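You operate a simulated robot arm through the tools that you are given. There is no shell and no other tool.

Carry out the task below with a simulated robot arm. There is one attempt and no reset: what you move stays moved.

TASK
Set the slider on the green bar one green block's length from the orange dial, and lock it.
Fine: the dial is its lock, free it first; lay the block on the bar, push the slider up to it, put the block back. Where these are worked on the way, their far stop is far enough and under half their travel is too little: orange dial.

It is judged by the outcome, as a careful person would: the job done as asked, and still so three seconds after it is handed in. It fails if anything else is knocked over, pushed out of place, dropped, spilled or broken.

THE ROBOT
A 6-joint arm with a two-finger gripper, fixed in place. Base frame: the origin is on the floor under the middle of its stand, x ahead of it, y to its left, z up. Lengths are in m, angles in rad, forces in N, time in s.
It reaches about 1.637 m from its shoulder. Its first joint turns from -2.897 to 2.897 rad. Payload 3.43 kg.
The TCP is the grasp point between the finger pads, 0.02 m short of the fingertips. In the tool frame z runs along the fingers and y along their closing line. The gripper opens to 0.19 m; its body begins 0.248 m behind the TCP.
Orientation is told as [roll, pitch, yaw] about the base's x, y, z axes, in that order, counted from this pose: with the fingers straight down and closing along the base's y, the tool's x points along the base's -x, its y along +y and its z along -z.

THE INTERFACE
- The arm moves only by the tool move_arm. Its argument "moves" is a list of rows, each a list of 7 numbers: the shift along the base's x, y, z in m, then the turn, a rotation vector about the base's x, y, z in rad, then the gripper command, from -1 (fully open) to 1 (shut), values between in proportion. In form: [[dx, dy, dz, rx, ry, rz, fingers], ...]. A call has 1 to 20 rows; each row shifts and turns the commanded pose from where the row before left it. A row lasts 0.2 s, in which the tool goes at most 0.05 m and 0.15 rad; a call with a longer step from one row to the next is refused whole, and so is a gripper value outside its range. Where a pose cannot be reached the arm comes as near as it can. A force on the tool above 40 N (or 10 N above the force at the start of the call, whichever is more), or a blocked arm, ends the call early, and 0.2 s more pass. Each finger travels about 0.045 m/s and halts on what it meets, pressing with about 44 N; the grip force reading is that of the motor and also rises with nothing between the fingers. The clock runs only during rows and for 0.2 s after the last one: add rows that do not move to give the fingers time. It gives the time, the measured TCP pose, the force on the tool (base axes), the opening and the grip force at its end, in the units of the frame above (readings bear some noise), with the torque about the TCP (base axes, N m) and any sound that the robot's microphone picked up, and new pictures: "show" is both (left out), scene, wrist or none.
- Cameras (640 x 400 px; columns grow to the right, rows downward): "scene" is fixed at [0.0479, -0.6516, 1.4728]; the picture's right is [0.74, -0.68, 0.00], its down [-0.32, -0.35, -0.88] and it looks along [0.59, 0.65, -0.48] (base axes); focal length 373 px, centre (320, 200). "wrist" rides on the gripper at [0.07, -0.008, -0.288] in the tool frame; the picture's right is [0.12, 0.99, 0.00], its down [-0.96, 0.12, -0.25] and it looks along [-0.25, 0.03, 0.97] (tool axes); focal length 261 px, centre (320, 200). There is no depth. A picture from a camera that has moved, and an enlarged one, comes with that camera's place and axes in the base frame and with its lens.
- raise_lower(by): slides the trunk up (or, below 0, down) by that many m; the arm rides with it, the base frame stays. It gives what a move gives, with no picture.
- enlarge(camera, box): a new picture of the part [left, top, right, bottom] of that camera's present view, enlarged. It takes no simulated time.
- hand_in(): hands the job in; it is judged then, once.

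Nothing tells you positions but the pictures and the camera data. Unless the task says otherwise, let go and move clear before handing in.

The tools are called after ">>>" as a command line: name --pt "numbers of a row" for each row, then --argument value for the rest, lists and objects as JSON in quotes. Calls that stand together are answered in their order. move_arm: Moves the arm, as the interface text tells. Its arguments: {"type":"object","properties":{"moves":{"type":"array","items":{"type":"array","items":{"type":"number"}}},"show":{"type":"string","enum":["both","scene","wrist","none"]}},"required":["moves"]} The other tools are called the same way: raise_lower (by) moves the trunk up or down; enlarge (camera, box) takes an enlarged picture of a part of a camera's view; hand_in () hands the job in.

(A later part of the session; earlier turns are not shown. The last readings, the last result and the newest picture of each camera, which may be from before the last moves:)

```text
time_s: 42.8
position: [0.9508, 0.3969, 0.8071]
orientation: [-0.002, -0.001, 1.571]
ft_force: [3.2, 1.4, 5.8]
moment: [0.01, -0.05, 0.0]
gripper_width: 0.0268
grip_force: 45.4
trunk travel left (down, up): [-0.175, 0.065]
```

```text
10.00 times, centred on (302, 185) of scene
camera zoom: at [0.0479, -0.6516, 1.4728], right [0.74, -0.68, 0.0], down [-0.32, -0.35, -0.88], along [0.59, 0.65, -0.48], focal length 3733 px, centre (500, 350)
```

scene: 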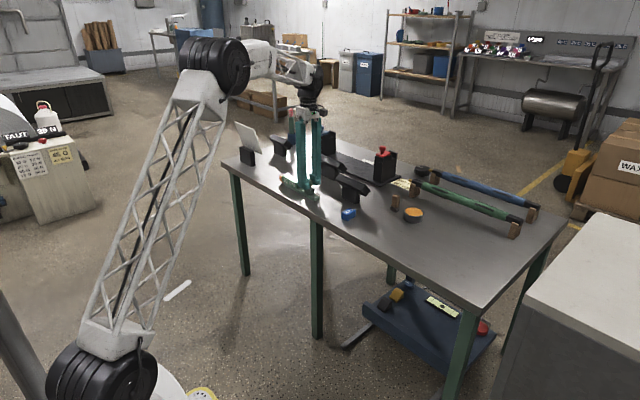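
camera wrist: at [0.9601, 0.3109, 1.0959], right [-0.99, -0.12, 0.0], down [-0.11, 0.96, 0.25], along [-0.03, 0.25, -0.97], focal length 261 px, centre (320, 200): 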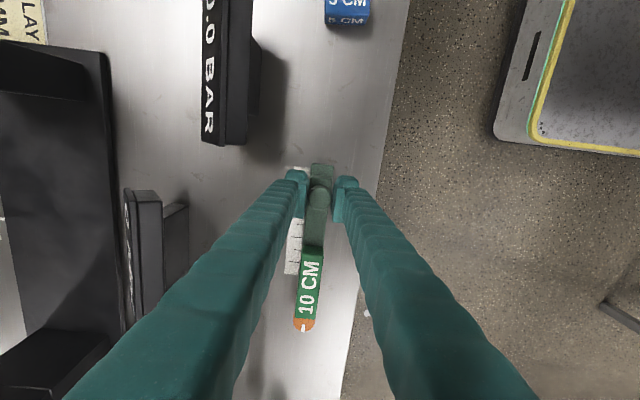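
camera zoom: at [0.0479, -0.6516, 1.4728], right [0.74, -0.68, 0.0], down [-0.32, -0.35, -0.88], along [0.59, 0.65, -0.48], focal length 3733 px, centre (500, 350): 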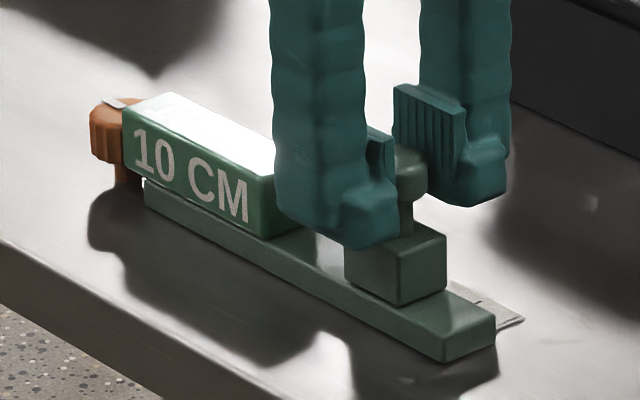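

The slider moves freely, so the dial has released it. I'll continue to about 1 cm short of the block.

>>> move_arm --pt "0.0002 0.01 0.0003 0 0 0 0.8" --pt "0 0.01 0 0 0 0 0.8" --pt "0 0.01 0 0 0 0 0.8" --pt "0 0.01 0 0 0 0 0.8" --pt "0 0.003 0 0 0 0 0.8" --pt "0 0 0 0 0 0 0.8"

>>> enlarge --camera "scene" --box '[270, 165, 334, 205]'

>>> enlarge --camera "wrist" --box '[240, 150, 400, 250]'

```text
time_s: 44.2
position: [0.9505, 0.4391, 0.8077]
orientation: [0.001, -0.001, 1.57]
ft_force: [-1.9, -1.4, -6.0]
moment: [-0.05, 0.04, -0.01]
gripper_width: 0.0266
grip_force: 44.8
trunk travel left (down, up): [-0.175, 0.065]
camera wrist: at [0.9603, 0.3688, 1.0959], right [-0.99, -0.12, 0.0], down [-0.11, 0.96, 0.25], along [-0.03, 0.24, -0.97], focal length 261 px, centre (320, 200)
```

scene: 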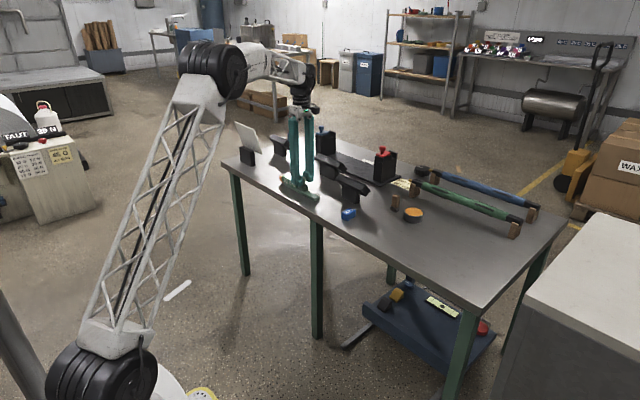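
wrist: 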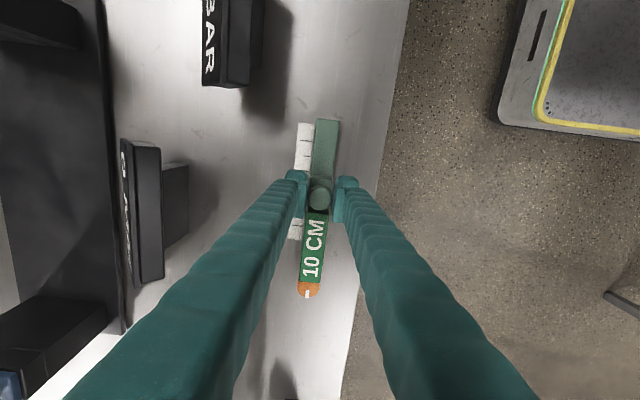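

```text
10.00 times, centred on (302, 185) of scene
camera zoom: at [0.0479, -0.6516, 1.4728], right [0.74, -0.68, 0.0], down [-0.32, -0.35, -0.88], along [0.59, 0.65, -0.48], focal length 3733 px, centre (500, 350)
```

zoom: 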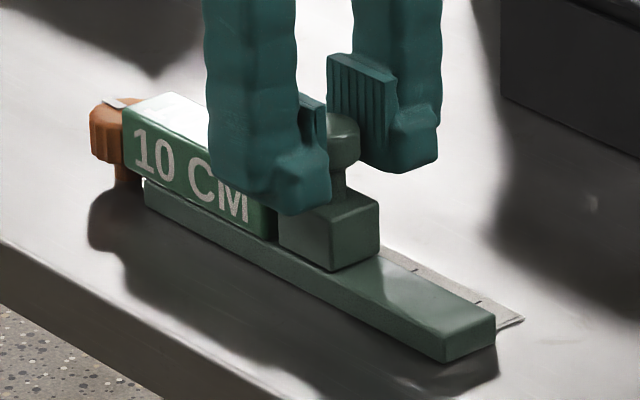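

```text
4.00 times, centred on (320, 200) of wrist
camera zoom: at [0.9603, 0.3688, 1.0959], right [-0.99, -0.12, 0.0], down [-0.11, 0.96, 0.25], along [-0.03, 0.24, -0.97], focal length 1043 px, centre (320, 200)
```

zoom: 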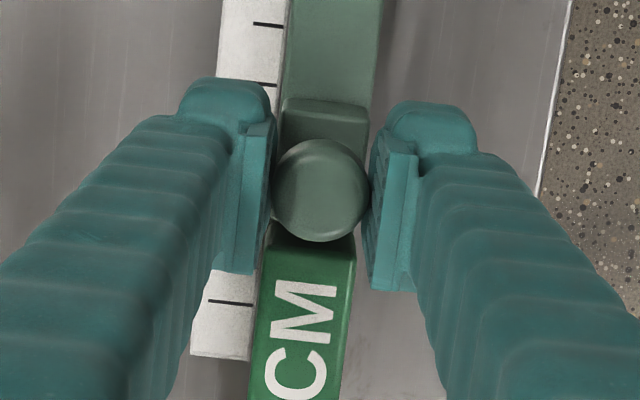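

The slider is now only a few millimetres from the block. I'll advance in 1 mm steps and watch for the contact force.

>>> move_arm --pt "0 0.001 -0.0002 0 0 0 0.8" --pt "0 0.001 0 0 0 0 0.8" --pt "0 0 0 0 0 0 0.8" --show "none"

```text
time_s: 45.0
position: [0.9505, 0.4399, 0.8081]
orientation: [0.0, -0.001, 1.57]
ft_force: [-1.1, -1.2, -8.1]
moment: [-0.07, 0.01, 0.01]
gripper_width: 0.0267
grip_force: 45.5
trunk travel left (down, up): [-0.175, 0.065]
```

>>> move_arm --pt "0 0.001 -0.0003 0 0 0 0.8" --pt "0 0.001 0 0 0 0 0.8" --pt "0 0 0 0 0 0 0.8" --show "scene"

>>> enlarge --camera "scene" --box '[286, 170, 318, 190]'

```text
time_s: 45.8
position: [0.9503, 0.4421, 0.8081]
orientation: [0.0, -0.001, 1.57]
ft_force: [-2.4, -0.5, -3.5]
moment: [-0.07, 0.05, 0.02]
gripper_width: 0.0265
grip_force: 44.9
trunk travel left (down, up): [-0.175, 0.065]
```

scene: 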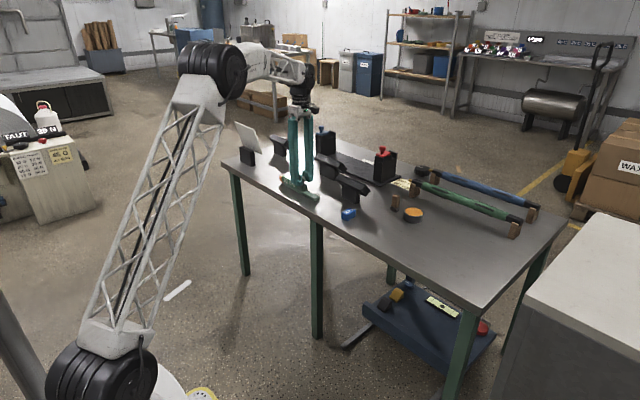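

```text
16.00 times, centred on (302, 180) of scene
camera zoom: at [0.0479, -0.6516, 1.4728], right [0.74, -0.68, 0.0], down [-0.32, -0.35, -0.88], along [0.59, 0.65, -0.48], focal length 5973 px, centre (608, 520)
```

zoom: 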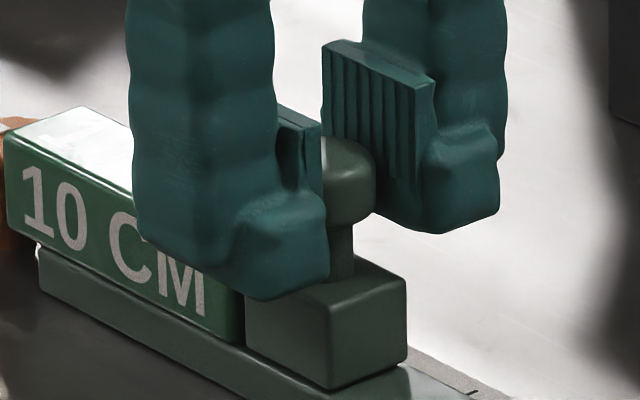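

>>> move_arm --pt "0.0002 0.001 0 0 0 0 0.8" --pt "0 0 0 0 0 0 0.8" --pt "0 0 0 0 0 0 0.8" --show "none"

```text
time_s: 46.6
position: [0.9502, 0.4447, 0.8086]
orientation: [0.0, 0.0, 1.57]
ft_force: [-5.8, -0.9, -3.1]
moment: [-0.01, 0.07, -0.02]
gripper_width: 0.0268
grip_force: 44.5
trunk travel left (down, up): [-0.175, 0.065]
```

>>> move_arm --pt "-0.0003 0.001 0 0 0 0 0.8" --pt "0 0 0 0 0 0 0.8" --pt "0 0 0 0 0 0 0.8" --show "none"

```text
time_s: 47.4
position: [0.9501, 0.4442, 0.8087]
orientation: [0.001, -0.001, 1.571]
ft_force: [-3.7, -0.9, -2.0]
moment: [-0.01, 0.04, 0.02]
gripper_width: 0.0268
grip_force: 44.5
trunk travel left (down, up): [-0.175, 0.065]
```

>>> move_arm --pt "0 0.001 0 0 0 0 0.8" --pt "0 0 0 0 0 0 0.8" --pt "0 0 0 0 0 0 0.8" --show "scene"

>>> enlarge --camera "scene" --box '[278, 170, 310, 190]'

```text
time_s: 48.2
position: [0.9502, 0.4444, 0.8082]
orientation: [0.001, 0.0, 1.571]
ft_force: [-10.6, -0.9, -3.6]
moment: [-0.07, 0.08, 0.02]
gripper_width: 0.027
grip_force: 44.5
trunk travel left (down, up): [-0.175, 0.065]
```

scene: 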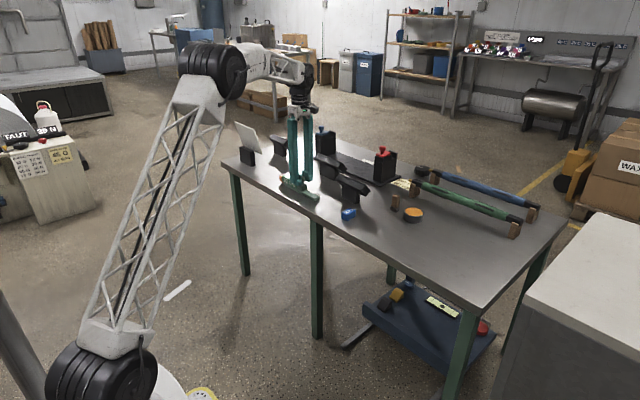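

```text
16.00 times, centred on (294, 180) of scene
camera zoom: at [0.0479, -0.6516, 1.4728], right [0.74, -0.68, 0.0], down [-0.32, -0.35, -0.88], along [0.59, 0.65, -0.48], focal length 5973 px, centre (736, 520)
```

zoom: 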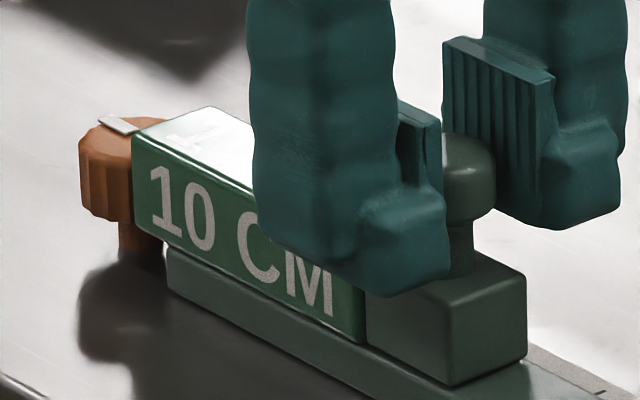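

>>> move_arm --pt "-0.0007 0.0 0.0003 0 0 0 0.8" --pt "0 0 0 0 0 0 0.8" --pt "0 0 0 0 0 0 0.8" --show "none"

```text
time_s: 49.0
position: [0.9499, 0.4451, 0.808]
orientation: [0.0, 0.0, 1.571]
ft_force: [-3.1, 1.7, -4.7]
moment: [0.11, 0.02, 0.04]
gripper_width: 0.0266
grip_force: 45.2
trunk travel left (down, up): [-0.175, 0.065]
```

>>> move_arm --pt "0 0.001 0 0 0 0 0.8" --pt "0 0 0 0 0 0 0.8" --pt "0 0 0 0 0 0 0.8" --show "none"

```text
time_s: 49.8
position: [0.9502, 0.4455, 0.8077]
orientation: [0.001, 0.001, 1.569]
ft_force: [-5.7, -3.5, -7.6]
moment: [-0.1, 0.02, -0.01]
gripper_width: 0.0267
grip_force: 44.4
trunk travel left (down, up): [-0.175, 0.065]
```

>>> move_arm --pt "-0.0002 0.0007 -0.0003 0 0 0 0.8" --pt "0 0 0 0 0 0 0.8" --pt "0 0 0 0 0 0 0.8" --show "none"

```text
time_s: 50.6
position: [0.9506, 0.4453, 0.8092]
orientation: [0.0, 0.0, 1.569]
ft_force: [-1.0, -7.8, -6.3]
moment: [-0.08, -0.02, 0.01]
gripper_width: 0.0266
grip_force: 44.9
trunk travel left (down, up): [-0.175, 0.065]
```

>>> move_arm --pt "0 0.0006 -0.0003 0 0 0 0.8" --pt "0 0 0 0 0 0 0.8" --pt "0 0 0 0 0 0 0.8"

>>> enlarge --camera "scene" --box '[278, 170, 310, 190]'

>>> enlarge --camera "wrist" --box '[270, 190, 370, 300]'

```text
time_s: 51.4
position: [0.9512, 0.4461, 0.8084]
orientation: [0.001, 0.003, 1.567]
ft_force: [-0.1, -11.7, -4.9]
moment: [-0.17, -0.02, -0.01]
gripper_width: 0.0267
grip_force: 44.7
trunk travel left (down, up): [-0.175, 0.065]
camera wrist: at [0.9599, 0.3756, 1.096], right [-0.99, -0.12, 0.0], down [-0.11, 0.96, 0.25], along [-0.03, 0.25, -0.97], focal length 261 px, centre (320, 200)
```

scene: 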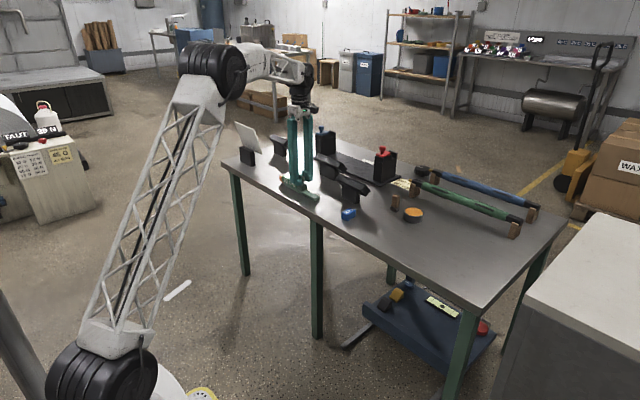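
wrist: 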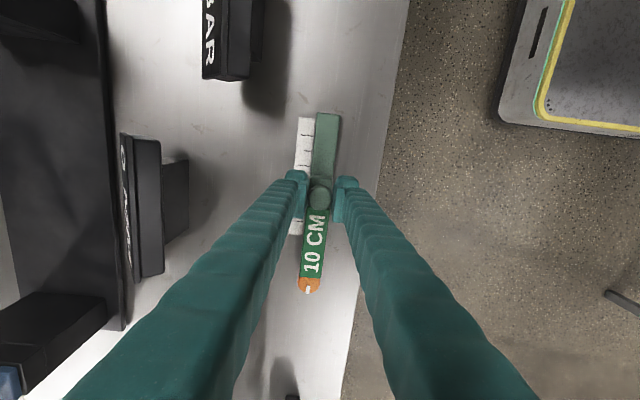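

```text
16.00 times, centred on (294, 180) of scene
camera zoom: at [0.0479, -0.6516, 1.4728], right [0.74, -0.68, 0.0], down [-0.32, -0.35, -0.88], along [0.59, 0.65, -0.48], focal length 5973 px, centre (736, 520)
```

zoom: 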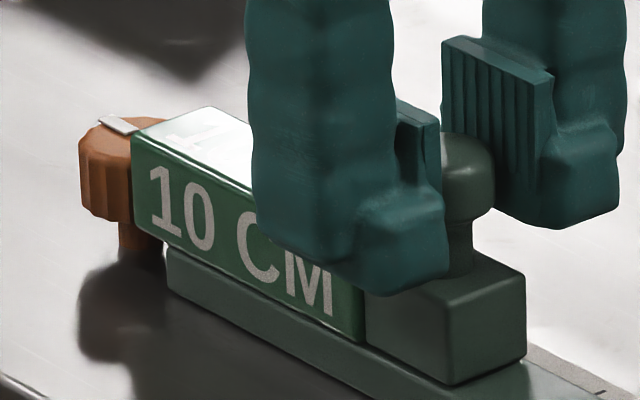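

```text
3.64 times, centred on (320, 245) of wrist
camera zoom: at [0.9599, 0.3756, 1.096], right [-0.99, -0.12, 0.0], down [-0.11, 0.96, 0.25], along [-0.03, 0.25, -0.97], focal length 948 px, centre (320, 36)
```

zoom: 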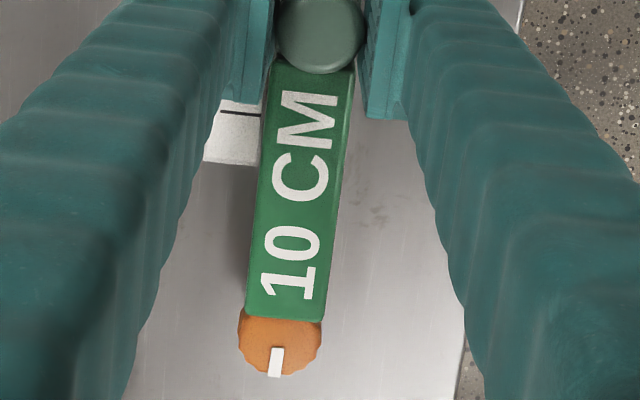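

The slider is snug against the block and the block against the dial (12 N along the chain). I'll ease the push a little, then open the fingers while still lightly in contact, and lift away.

>>> move_arm --pt "0 -0.0006 0.0003 0 0 0 0.8" --pt "0 0 0 0 0 0 0.8" --pt "0 0 0 0 0 0 0.8" --show "none"

```text
time_s: 52.2
position: [0.9497, 0.4453, 0.8098]
orientation: [0.0, 0.0, 1.569]
ft_force: [3.4, -14.4, -8.3]
moment: [-0.12, -0.02, -0.01]
gripper_width: 0.0266
grip_force: 44.7
trunk travel left (down, up): [-0.175, 0.065]
```

>>> move_arm --pt "-0.0002 -0.0006 0.0004 0 0 0 0.8" --pt "0 0 0 0 0 0 0.8" --pt "0 0 0 0 0 0 0.8" --show "none"

```text
time_s: 53.0
position: [0.9513, 0.4463, 0.8078]
orientation: [0.0, -0.002, 1.567]
ft_force: [5.7, -13.7, -12.7]
moment: [-0.13, -0.04, 0.0]
gripper_width: 0.0268
grip_force: 44.6
trunk travel left (down, up): [-0.175, 0.065]
```

>>> move_arm --pt "0.0002 -0.0007 -0.0008 0 0 0 0.8" --pt "0 0 0 0 0 0 0.8" --pt "0 0 0 0 0 0 0.8" --show "none"

```text
time_s: 53.8
position: [0.9508, 0.4464, 0.8079]
orientation: [-0.002, -0.001, 1.571]
ft_force: [8.6, -9.0, -7.1]
moment: [-0.05, -0.05, 0.01]
gripper_width: 0.0266
grip_force: 45.0
trunk travel left (down, up): [-0.175, 0.065]
```

>>> move_arm --pt "0.0006 -0.0003 -0.0004 0 0 0 0.8" --pt "0 0 0 0 0 0 0.8" --pt "0 0 0 0 0 0 0.8" --show "none"

```text
time_s: 54.6
position: [0.9504, 0.4469, 0.8082]
orientation: [0.0, 0.002, 1.572]
ft_force: [4.1, -10.3, 1.1]
moment: [-0.1, -0.01, -0.01]
gripper_width: 0.0262
grip_force: 44.8
trunk travel left (down, up): [-0.175, 0.065]
```

>>> move_arm --pt "0 0 0 0 0 0 0.65" --pt "0 0 0 0 0 0 0.5" --pt "0 0 0 0 0 0 0.4" --pt "0 0 0 0 0 0 0.4"

>>> enlarge --camera "scene" --box '[278, 170, 310, 190]'

>>> enlarge --camera "wrist" --box '[240, 150, 400, 250]'

```text
time_s: 55.6
position: [0.9493, 0.4455, 0.808]
orientation: [0.0, 0.0, 1.571]
ft_force: [-0.5, 0.2, 0.3]
moment: [-0.01, 0.0, 0.02]
gripper_width: 0.057
grip_force: 0.1
trunk travel left (down, up): [-0.175, 0.065]
camera wrist: at [0.9598, 0.376, 1.0956], right [-0.99, -0.12, 0.0], down [-0.12, 0.96, 0.25], along [-0.03, 0.25, -0.97], focal length 261 px, centre (320, 200)
```

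scene: 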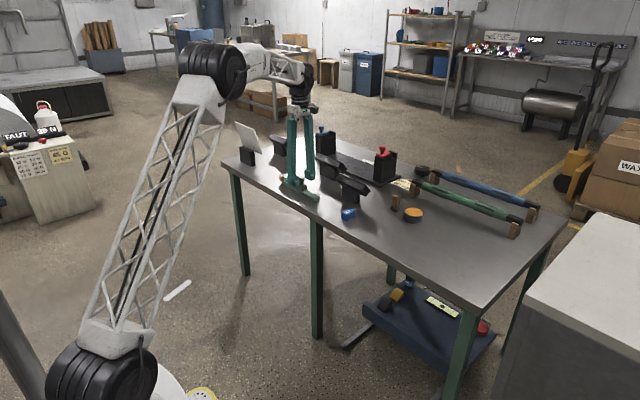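
wrist: 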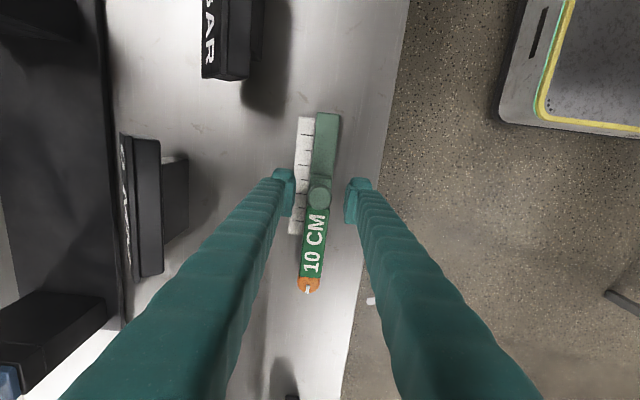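

```text
16.00 times, centred on (294, 180) of scene
camera zoom: at [0.0479, -0.6516, 1.4728], right [0.74, -0.68, 0.0], down [-0.32, -0.35, -0.88], along [0.59, 0.65, -0.48], focal length 5973 px, centre (736, 520)
```

zoom: 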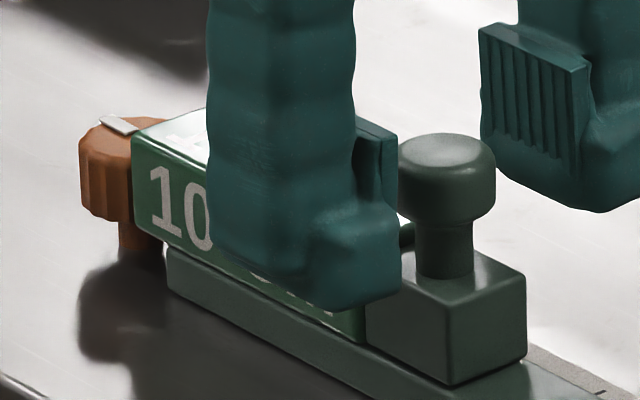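

```text
4.00 times, centred on (320, 200) of wrist
camera zoom: at [0.9598, 0.376, 1.0956], right [-0.99, -0.12, 0.0], down [-0.12, 0.96, 0.25], along [-0.03, 0.25, -0.97], focal length 1043 px, centre (320, 200)
```

zoom: 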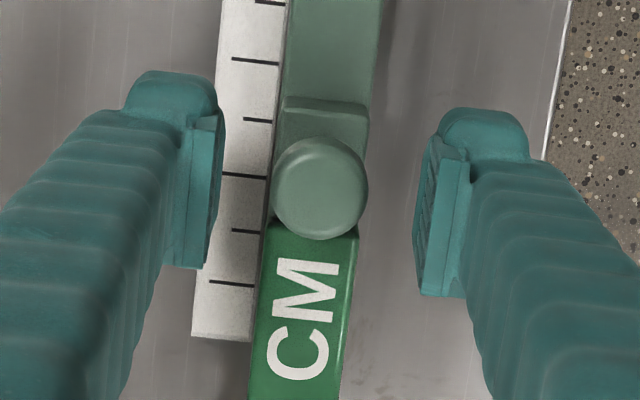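

The slider is touching the block squarely. Next I'll lift off the knob and move over the block to retrieve it.

>>> move_arm --pt "0 0 0.03 0 0 0 0.4" --pt "0 0 0.03 0 0 0 0.4" --pt "0 0.034 0 0 0 0 0.4" --pt "0 0.0345 0 0 0 0 0.4" --pt "0 0 0 0 0 0 0.4"

>>> enlarge --camera "wrist" --box '[240, 130, 400, 230]'

>>> enlarge --camera "wrist" --box '[270, 190, 370, 270]'

>>> enlarge --camera "scene" --box '[274, 165, 322, 195]'

```text
time_s: 56.8
position: [0.9507, 0.514, 0.8674]
orientation: [-0.001, 0.0, 1.569]
ft_force: [-0.5, -0.6, -0.3]
moment: [-0.01, 0.0, -0.01]
gripper_width: 0.0569
grip_force: 0.0
trunk travel left (down, up): [-0.175, 0.065]
camera wrist: at [0.961, 0.444, 1.1547], right [-0.99, -0.12, 0.0], down [-0.11, 0.96, 0.25], along [-0.03, 0.25, -0.97], focal length 261 px, centre (320, 200)
```

scene: 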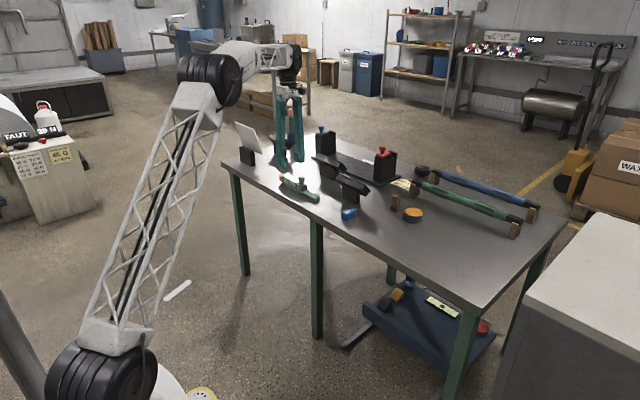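
wrist: 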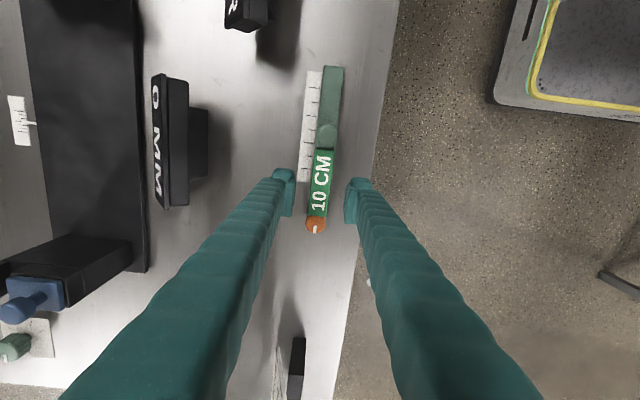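

```text
4.00 times, centred on (320, 180) of wrist
camera zoom: at [0.961, 0.444, 1.1547], right [-0.99, -0.12, 0.0], down [-0.11, 0.96, 0.25], along [-0.03, 0.25, -0.97], focal length 1043 px, centre (320, 280)
```

zoom: 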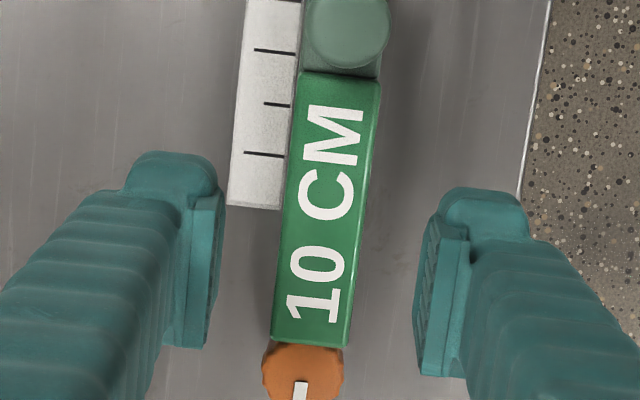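

```text
5.00 times, centred on (320, 230) of wrist
camera zoom: at [0.961, 0.444, 1.1547], right [-0.99, -0.12, 0.0], down [-0.11, 0.96, 0.25], along [-0.03, 0.25, -0.97], focal length 1303 px, centre (320, 50)
```

zoom: 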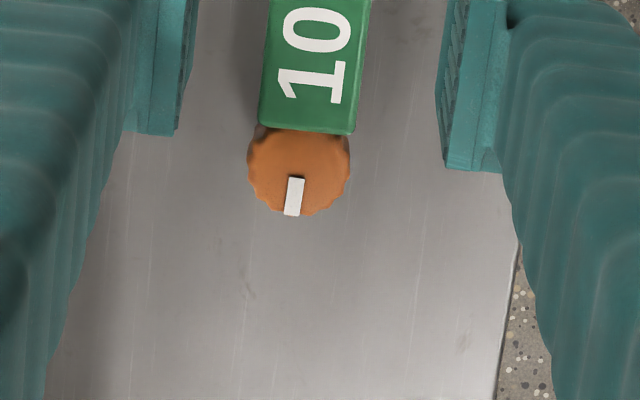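

```text
13.33 times, centred on (298, 180) of scene
camera zoom: at [0.0479, -0.6516, 1.4728], right [0.74, -0.68, 0.0], down [-0.32, -0.35, -0.88], along [0.59, 0.65, -0.48], focal length 4978 px, centre (613, 467)
```

zoom: 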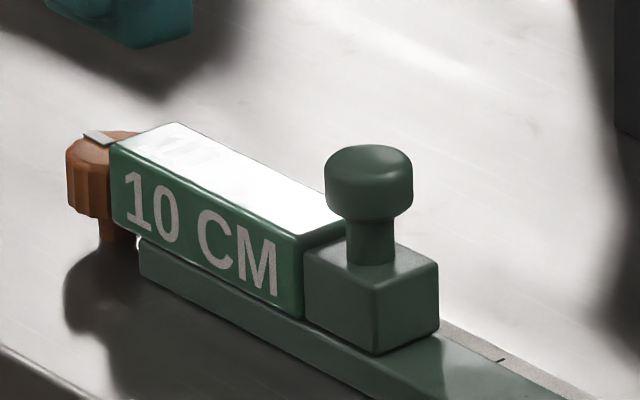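

The slider, block and dial are all in line and touching. The block sits about 2 mm to the -x side of my grasp centre, so I'll correct that and lower over it.

>>> move_arm --pt "-0.002 0 -0.03 0 0 0 0.4" --pt "0 0 -0.03 0 0 0 0.4" --pt "0 0 -0.02 0 0 0 0.4" --pt "0 0 -0.0115 0 0 0 0.4" --pt "0 0 0 0 0 0 0.4" --pt "0 0 0 0 0 0 0.4"

>>> enlarge --camera "wrist" --box '[240, 150, 400, 250]'

>>> enlarge --camera "scene" --box '[274, 165, 322, 195]'

```text
time_s: 58.2
position: [0.9475, 0.5147, 0.7754]
orientation: [0.0, 0.0, 1.572]
ft_force: [-0.3, 1.0, 1.0]
moment: [-0.01, -0.04, -0.01]
gripper_width: 0.0572
grip_force: 0.1
trunk travel left (down, up): [-0.175, 0.065]
camera wrist: at [0.9579, 0.4437, 1.0633], right [-0.99, -0.12, 0.0], down [-0.11, 0.96, 0.25], along [-0.03, 0.25, -0.97], focal length 261 px, centre (320, 200)
```

scene: 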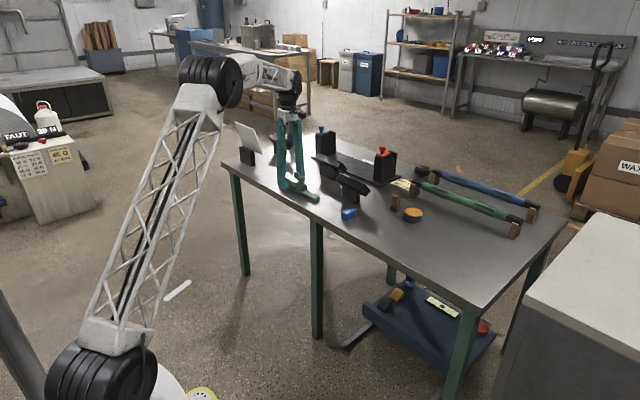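
wrist: 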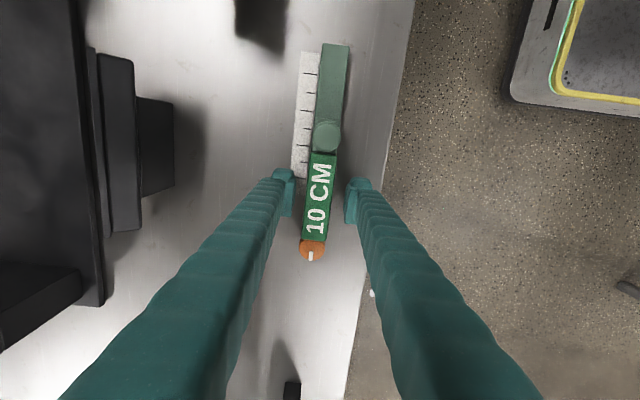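

```text
4.00 times, centred on (320, 200) of wrist
camera zoom: at [0.9579, 0.4437, 1.0633], right [-0.99, -0.12, 0.0], down [-0.11, 0.96, 0.25], along [-0.03, 0.25, -0.97], focal length 1043 px, centre (320, 200)
```

zoom: 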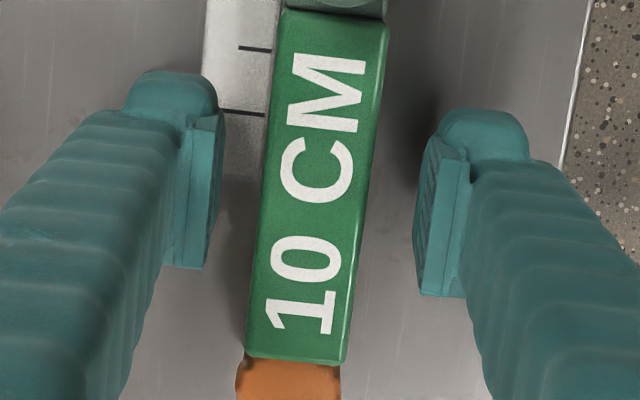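

```text
13.33 times, centred on (298, 180) of scene
camera zoom: at [0.0479, -0.6516, 1.4728], right [0.74, -0.68, 0.0], down [-0.32, -0.35, -0.88], along [0.59, 0.65, -0.48], focal length 4978 px, centre (613, 467)
```

zoom: 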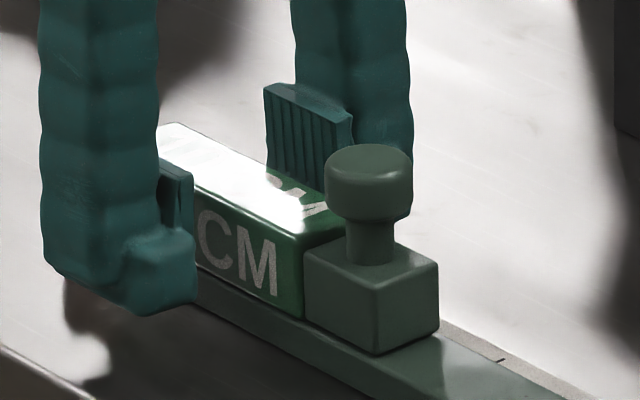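

>>> move_arm --pt "0.0015 0 0 0 0 0 0.4" --pt "0 0 0 0 0 0 0.4" --pt "0 0 0 0 0 0 0.4" --show "wrist"

>>> enlarge --camera "wrist" --box '[240, 150, 400, 250]'

```text
time_s: 59.0
position: [0.95, 0.5147, 0.7765]
orientation: [-0.001, 0.0, 1.569]
ft_force: [0.0, -0.3, -0.6]
moment: [0.01, -0.01, 0.0]
gripper_width: 0.0571
grip_force: 0.1
trunk travel left (down, up): [-0.175, 0.065]
camera wrist: at [0.9595, 0.4439, 1.0638], right [-0.99, -0.12, 0.0], down [-0.11, 0.96, 0.25], along [-0.03, 0.25, -0.97], focal length 261 px, centre (320, 200)
```

wrist: 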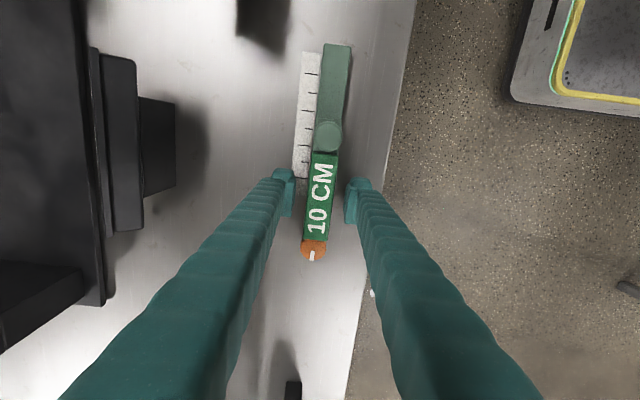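

```text
4.00 times, centred on (320, 200) of wrist
camera zoom: at [0.9595, 0.4439, 1.0638], right [-0.99, -0.12, 0.0], down [-0.11, 0.96, 0.25], along [-0.03, 0.25, -0.97], focal length 1043 px, centre (320, 200)
```

zoom: 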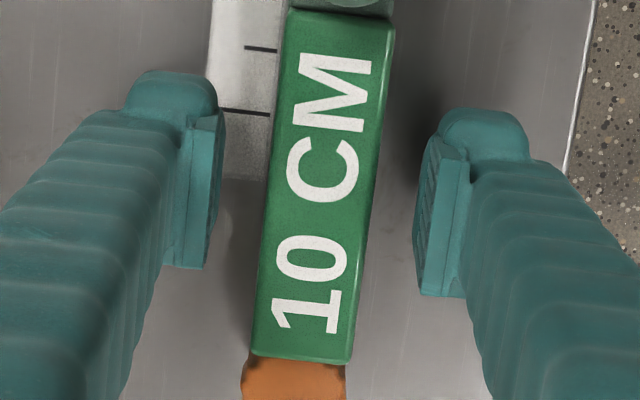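

The block is centred and parallel to the pads. Closing on it now.

>>> move_arm --pt "0 0 0 0 0 0 0.55" --pt "0 0 0 0 0 0 0.65" --pt "0 0 0 0 0 0 0.72" --pt "0 0 0 0 0 0 0.8" --pt "0 0 0 0 0 0 0.8" --pt "0 0 0 0 0 0 0.8"

>>> enlarge --camera "wrist" --box '[240, 150, 400, 250]'

>>> enlarge --camera "scene" --box '[274, 165, 322, 195]'

```text
time_s: 60.4
position: [0.9487, 0.5148, 0.7757]
orientation: [0.001, 0.001, 1.57]
ft_force: [-0.2, -0.1, -0.1]
moment: [-0.01, 0.01, 0.01]
gripper_width: 0.0286
grip_force: 44.1
trunk travel left (down, up): [-0.175, 0.065]
camera wrist: at [0.9595, 0.4439, 1.0638], right [-0.99, -0.12, 0.0], down [-0.11, 0.96, 0.25], along [-0.03, 0.25, -0.97], focal length 261 px, centre (320, 200)
```

scene: 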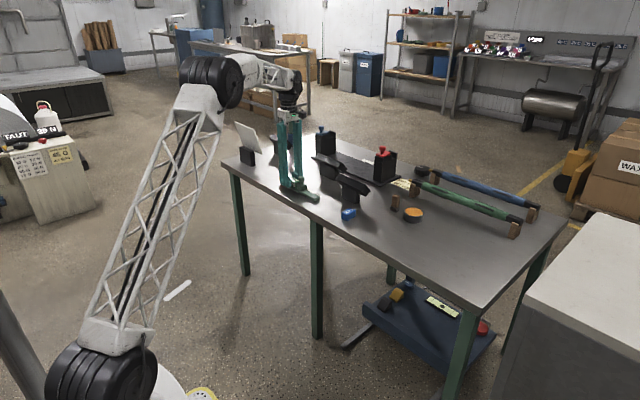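
wrist: 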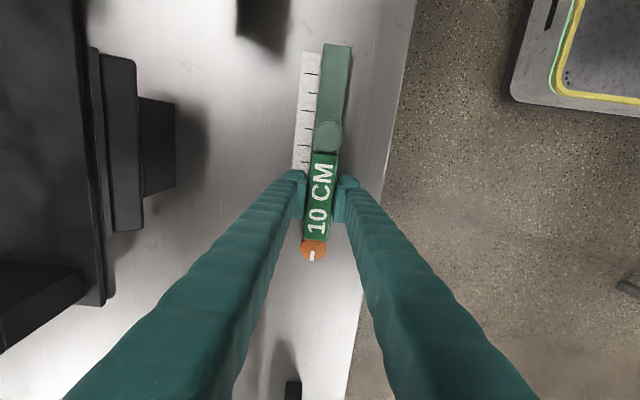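

```text
4.00 times, centred on (320, 200) of wrist
camera zoom: at [0.9595, 0.4439, 1.0638], right [-0.99, -0.12, 0.0], down [-0.11, 0.96, 0.25], along [-0.03, 0.25, -0.97], focal length 1043 px, centre (320, 200)
```

zoom: 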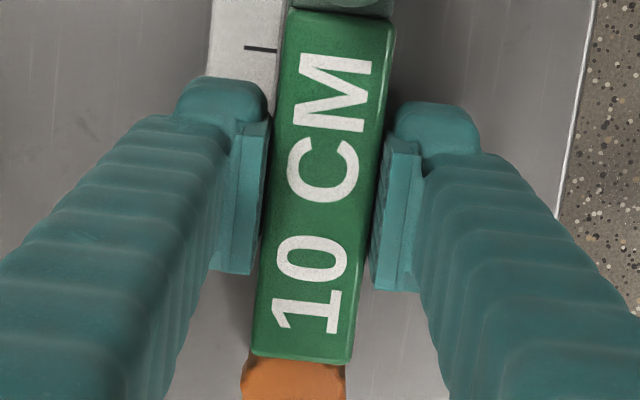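

```text
13.33 times, centred on (298, 180) of scene
camera zoom: at [0.0479, -0.6516, 1.4728], right [0.74, -0.68, 0.0], down [-0.32, -0.35, -0.88], along [0.59, 0.65, -0.48], focal length 4978 px, centre (613, 467)
```

zoom: 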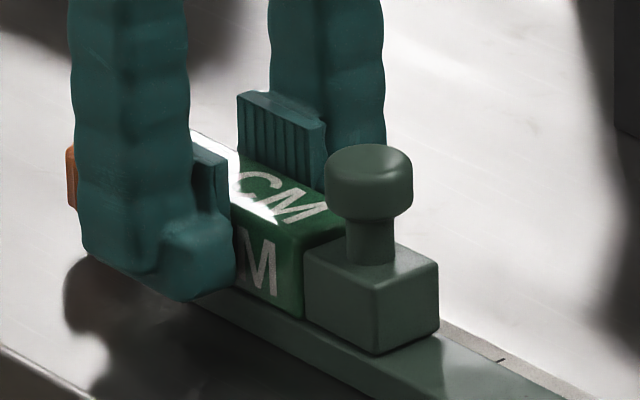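

The block is gripped without any side load. I'll lift it straight up slowly so the slider isn't disturbed, then check the slider.

>>> move_arm --pt "0 0.0002 0.004 0 0 0 0.8" --pt "0 0 0.006 0 0 0 0.8" --pt "0 0 0.008 0 0 0 0.8" --pt "0 0 0.01 0 0 0 0.8" --pt "0 0 0.012 0 0 0 0.8" --pt "0 0 0.02 0 0 0 0.8" --pt "0 0 0.03 0 0 0 0.8" --pt "0 0 0.03 0 0 0 0.8" --pt "0 0 0 0 0 0 0.8"

>>> enlarge --camera "scene" --box '[274, 165, 322, 195]'

>>> enlarge --camera "wrist" --box '[240, 50, 400, 150]'

```text
time_s: 62.4
position: [0.9509, 0.5151, 0.8976]
orientation: [0.0, 0.001, 1.57]
ft_force: [0.6, -0.4, -0.9]
moment: [0.03, -0.03, 0.0]
gripper_width: 0.0286
grip_force: 43.5
trunk travel left (down, up): [-0.175, 0.065]
camera wrist: at [0.96, 0.4437, 1.1844], right [-0.99, -0.12, 0.0], down [-0.11, 0.96, 0.25], along [-0.03, 0.25, -0.97], focal length 261 px, centre (320, 200)
```

scene: 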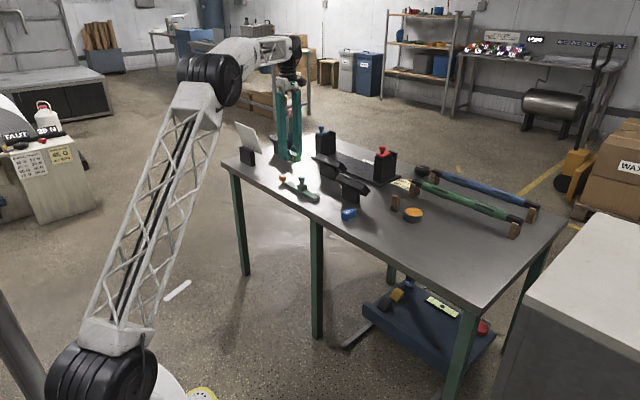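
wrist: 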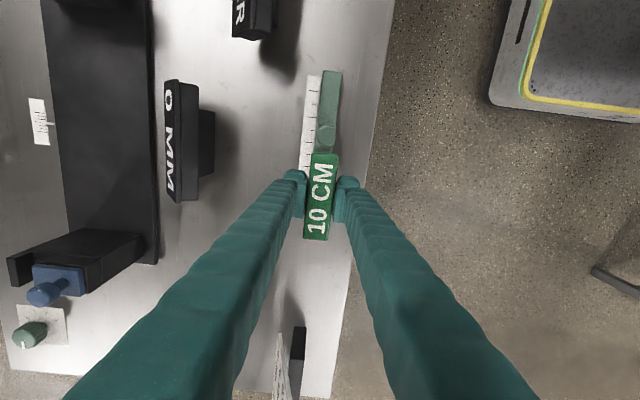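

```text
13.33 times, centred on (298, 180) of scene
camera zoom: at [0.0479, -0.6516, 1.4728], right [0.74, -0.68, 0.0], down [-0.32, -0.35, -0.88], along [0.59, 0.65, -0.48], focal length 4978 px, centre (613, 467)
```

zoom: 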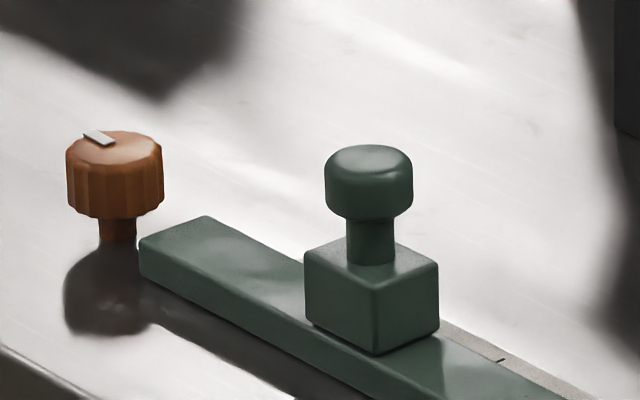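

```text
4.00 times, centred on (320, 100) of wrist
camera zoom: at [0.96, 0.4437, 1.1844], right [-0.99, -0.12, 0.0], down [-0.11, 0.96, 0.25], along [-0.03, 0.25, -0.97], focal length 1043 px, centre (320, 600)
```

zoom: 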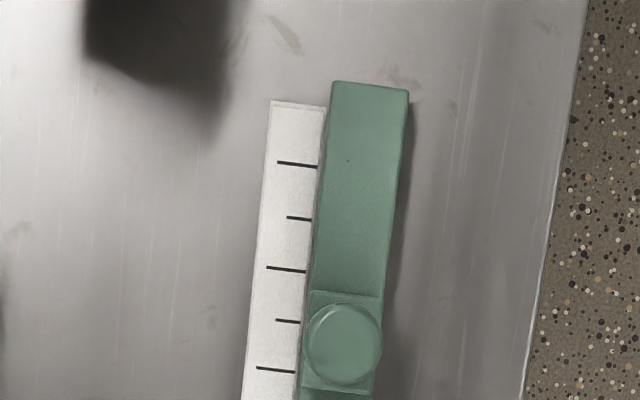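

The slider is exactly where it was while touching the block. I'll carry the block back to its original place, turning it back as I go.

>>> move_arm --pt "-0.00013 -0.04422 0 0 0 -0.1491 0.8" --pt "-0.00013 -0.04422 0 0 0 -0.1491 0.8" --pt "-0.00013 -0.04422 0 0 0 -0.1491 0.8" --pt "-0.00013 -0.04422 0 0 0 -0.1491 0.8" --pt "-0.00013 -0.04422 0 0 0 -0.1491 0.8" --pt "-0.00013 -0.04422 0 0 0 -0.1491 0.8" --pt "-0.00013 -0.04422 0 0 0 -0.1491 0.8" --pt "-0.00013 -0.04422 0 0 0 -0.1491 0.8" --pt "-0.00013 -0.04422 0 0 0 -0.1491 0.8" --pt "-0.00013 -0.04422 0 0 0 -0.1491 0.8" --pt "0 0 -0.03 0 0 0 0.8" --pt "0 0 -0.03 0 0 0 0.8" --pt "0 0 0 0 0 0 0.8" --pt "0 0 0 0 0 0 0.8"

>>> enlarge --camera "wrist" --box '[240, 140, 400, 240]'

>>> enlarge --camera "scene" --box '[330, 190, 410, 240]'

```text
time_s: 65.4
position: [0.9484, 0.0711, 0.8365]
orientation: [0.002, 0.0, 0.082]
ft_force: [0.0, -0.1, -1.9]
moment: [-0.02, 0.0, 0.01]
gripper_width: 0.0285
grip_force: 43.9
trunk travel left (down, up): [-0.175, 0.065]
camera wrist: at [0.8805, 0.0586, 1.1242], right [-0.2, 0.98, 0.0], down [0.95, 0.19, 0.25], along [0.24, 0.05, -0.97], focal length 261 px, centre (320, 200)
```

scene: 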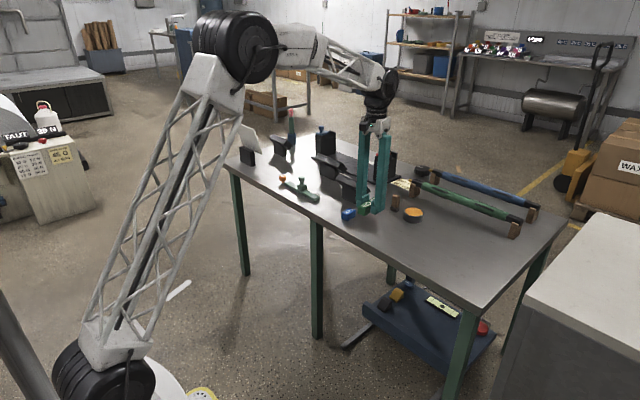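
wrist: 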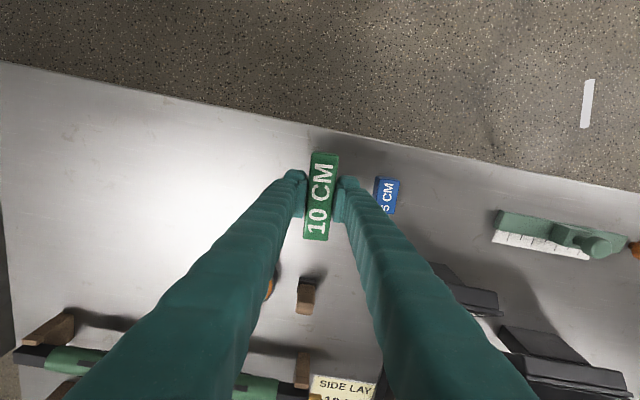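

```text
4.00 times, centred on (320, 190) of wrist
camera zoom: at [0.8805, 0.0586, 1.1242], right [-0.2, 0.98, 0.0], down [0.95, 0.19, 0.25], along [0.24, 0.05, -0.97], focal length 1043 px, centre (320, 240)
```

zoom: 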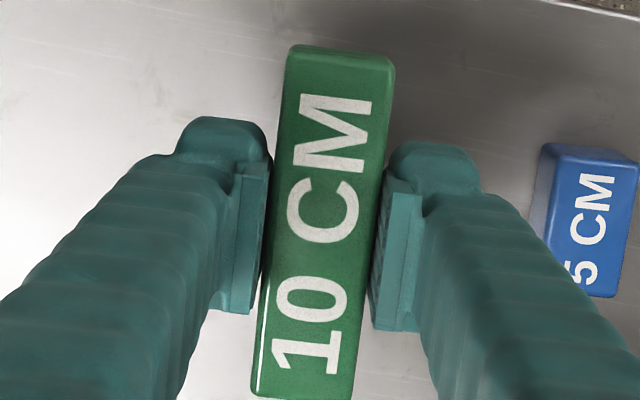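

```text
8.00 times, centred on (370, 215) of scene
camera zoom: at [0.0479, -0.6516, 1.4728], right [0.74, -0.68, 0.0], down [-0.32, -0.35, -0.88], along [0.59, 0.65, -0.48], focal length 2987 px, centre (-80, 80)
```

zoom: 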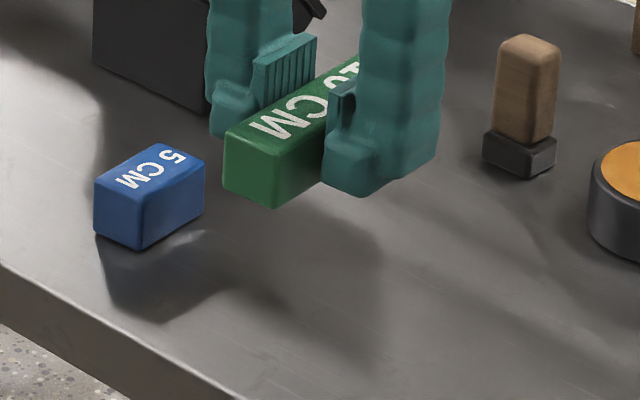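

>>> move_arm --pt "0 0 -0.03 0 0 0 0.8" --pt "0 0 -0.025 0 0 0 0.8" --pt "0 0 -0.012 0 0 0 0.8" --pt "0 0 -0.004 0 0 0 0.8" --pt "0 0 0 0 0 0 0.8" --pt "0 0 0 0 0 0 0.8" --show "scene"

>>> enlarge --camera "scene" --box '[330, 190, 410, 240]'

```text
time_s: 66.8
position: [0.9484, 0.0728, 0.7645]
orientation: [-0.001, -0.001, 0.079]
ft_force: [-0.2, 0.1, -1.0]
moment: [-0.01, -0.03, -0.02]
gripper_width: 0.0283
grip_force: 44.5
trunk travel left (down, up): [-0.175, 0.065]
```

scene: 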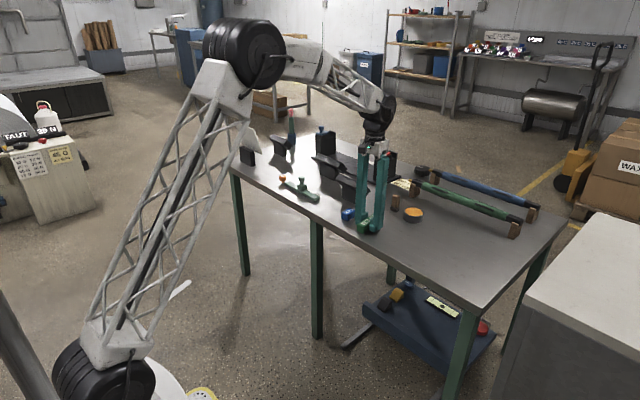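

```text
8.00 times, centred on (370, 215) of scene
camera zoom: at [0.0479, -0.6516, 1.4728], right [0.74, -0.68, 0.0], down [-0.32, -0.35, -0.88], along [0.59, 0.65, -0.48], focal length 2987 px, centre (-80, 80)
```

zoom: 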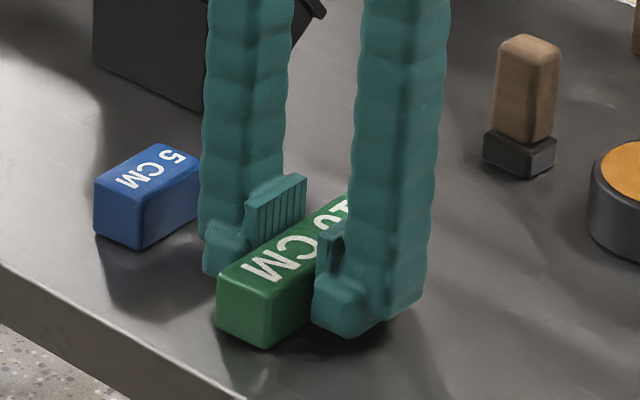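

>>> move_arm --pt "0 0 -0.001 0 0 0 0.8" --pt "0 0 -0.001 0 0 0 0.8" --pt "0 0 0 0 0 0 0.8" --pt "0 0 0 0 0 0 0.8" --show "none"

```text
time_s: 67.8
position: [0.9493, 0.0734, 0.7628]
orientation: [0.0, 0.0, 0.079]
ft_force: [0.1, -0.8, -0.5]
moment: [-0.06, 0.03, 0.02]
gripper_width: 0.0286
grip_force: 44.6
trunk travel left (down, up): [-0.175, 0.065]
```

>>> move_arm --pt "0 0 -0.0008 0 0 0 0.8" --pt "0 0 0 0 0 0 0.8" --pt "0 0 0 0 0 0 0.8" --show "none"

```text
time_s: 68.6
position: [0.9483, 0.0715, 0.7623]
orientation: [0.0, 0.001, 0.082]
ft_force: [-0.3, 0.3, -0.5]
moment: [-0.02, -0.03, 0.0]
gripper_width: 0.0286
grip_force: 43.7
trunk travel left (down, up): [-0.175, 0.065]
```

>>> move_arm --pt "0 0 -0.0008 0 0 0 0.8" --pt "0 0 0 0 0 0 0.8" --pt "0 0 0 0 0 0 0.8" --show "scene"

>>> enlarge --camera "scene" --box '[330, 190, 410, 240]'

```text
time_s: 69.4
position: [0.9476, 0.0729, 0.7626]
orientation: [-0.001, 0.001, 0.082]
ft_force: [-1.1, 0.4, 3.4]
moment: [0.0, 0.05, 0.03]
gripper_width: 0.0286
grip_force: 43.2
trunk travel left (down, up): [-0.175, 0.065]
```

scene: 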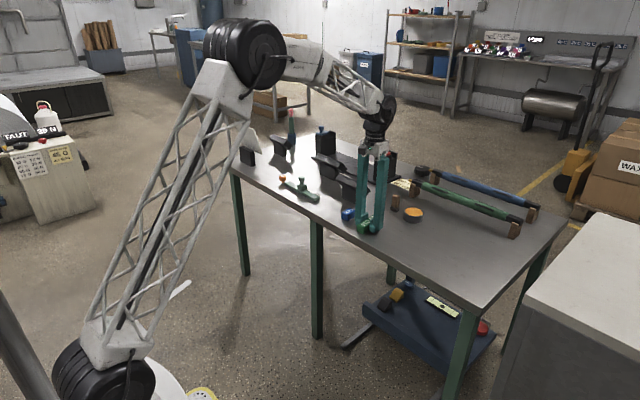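

```text
8.00 times, centred on (370, 215) of scene
camera zoom: at [0.0479, -0.6516, 1.4728], right [0.74, -0.68, 0.0], down [-0.32, -0.35, -0.88], along [0.59, 0.65, -0.48], focal length 2987 px, centre (-80, 80)
```

zoom: 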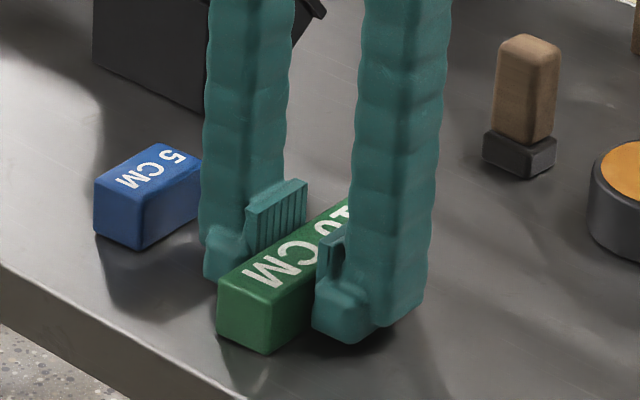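

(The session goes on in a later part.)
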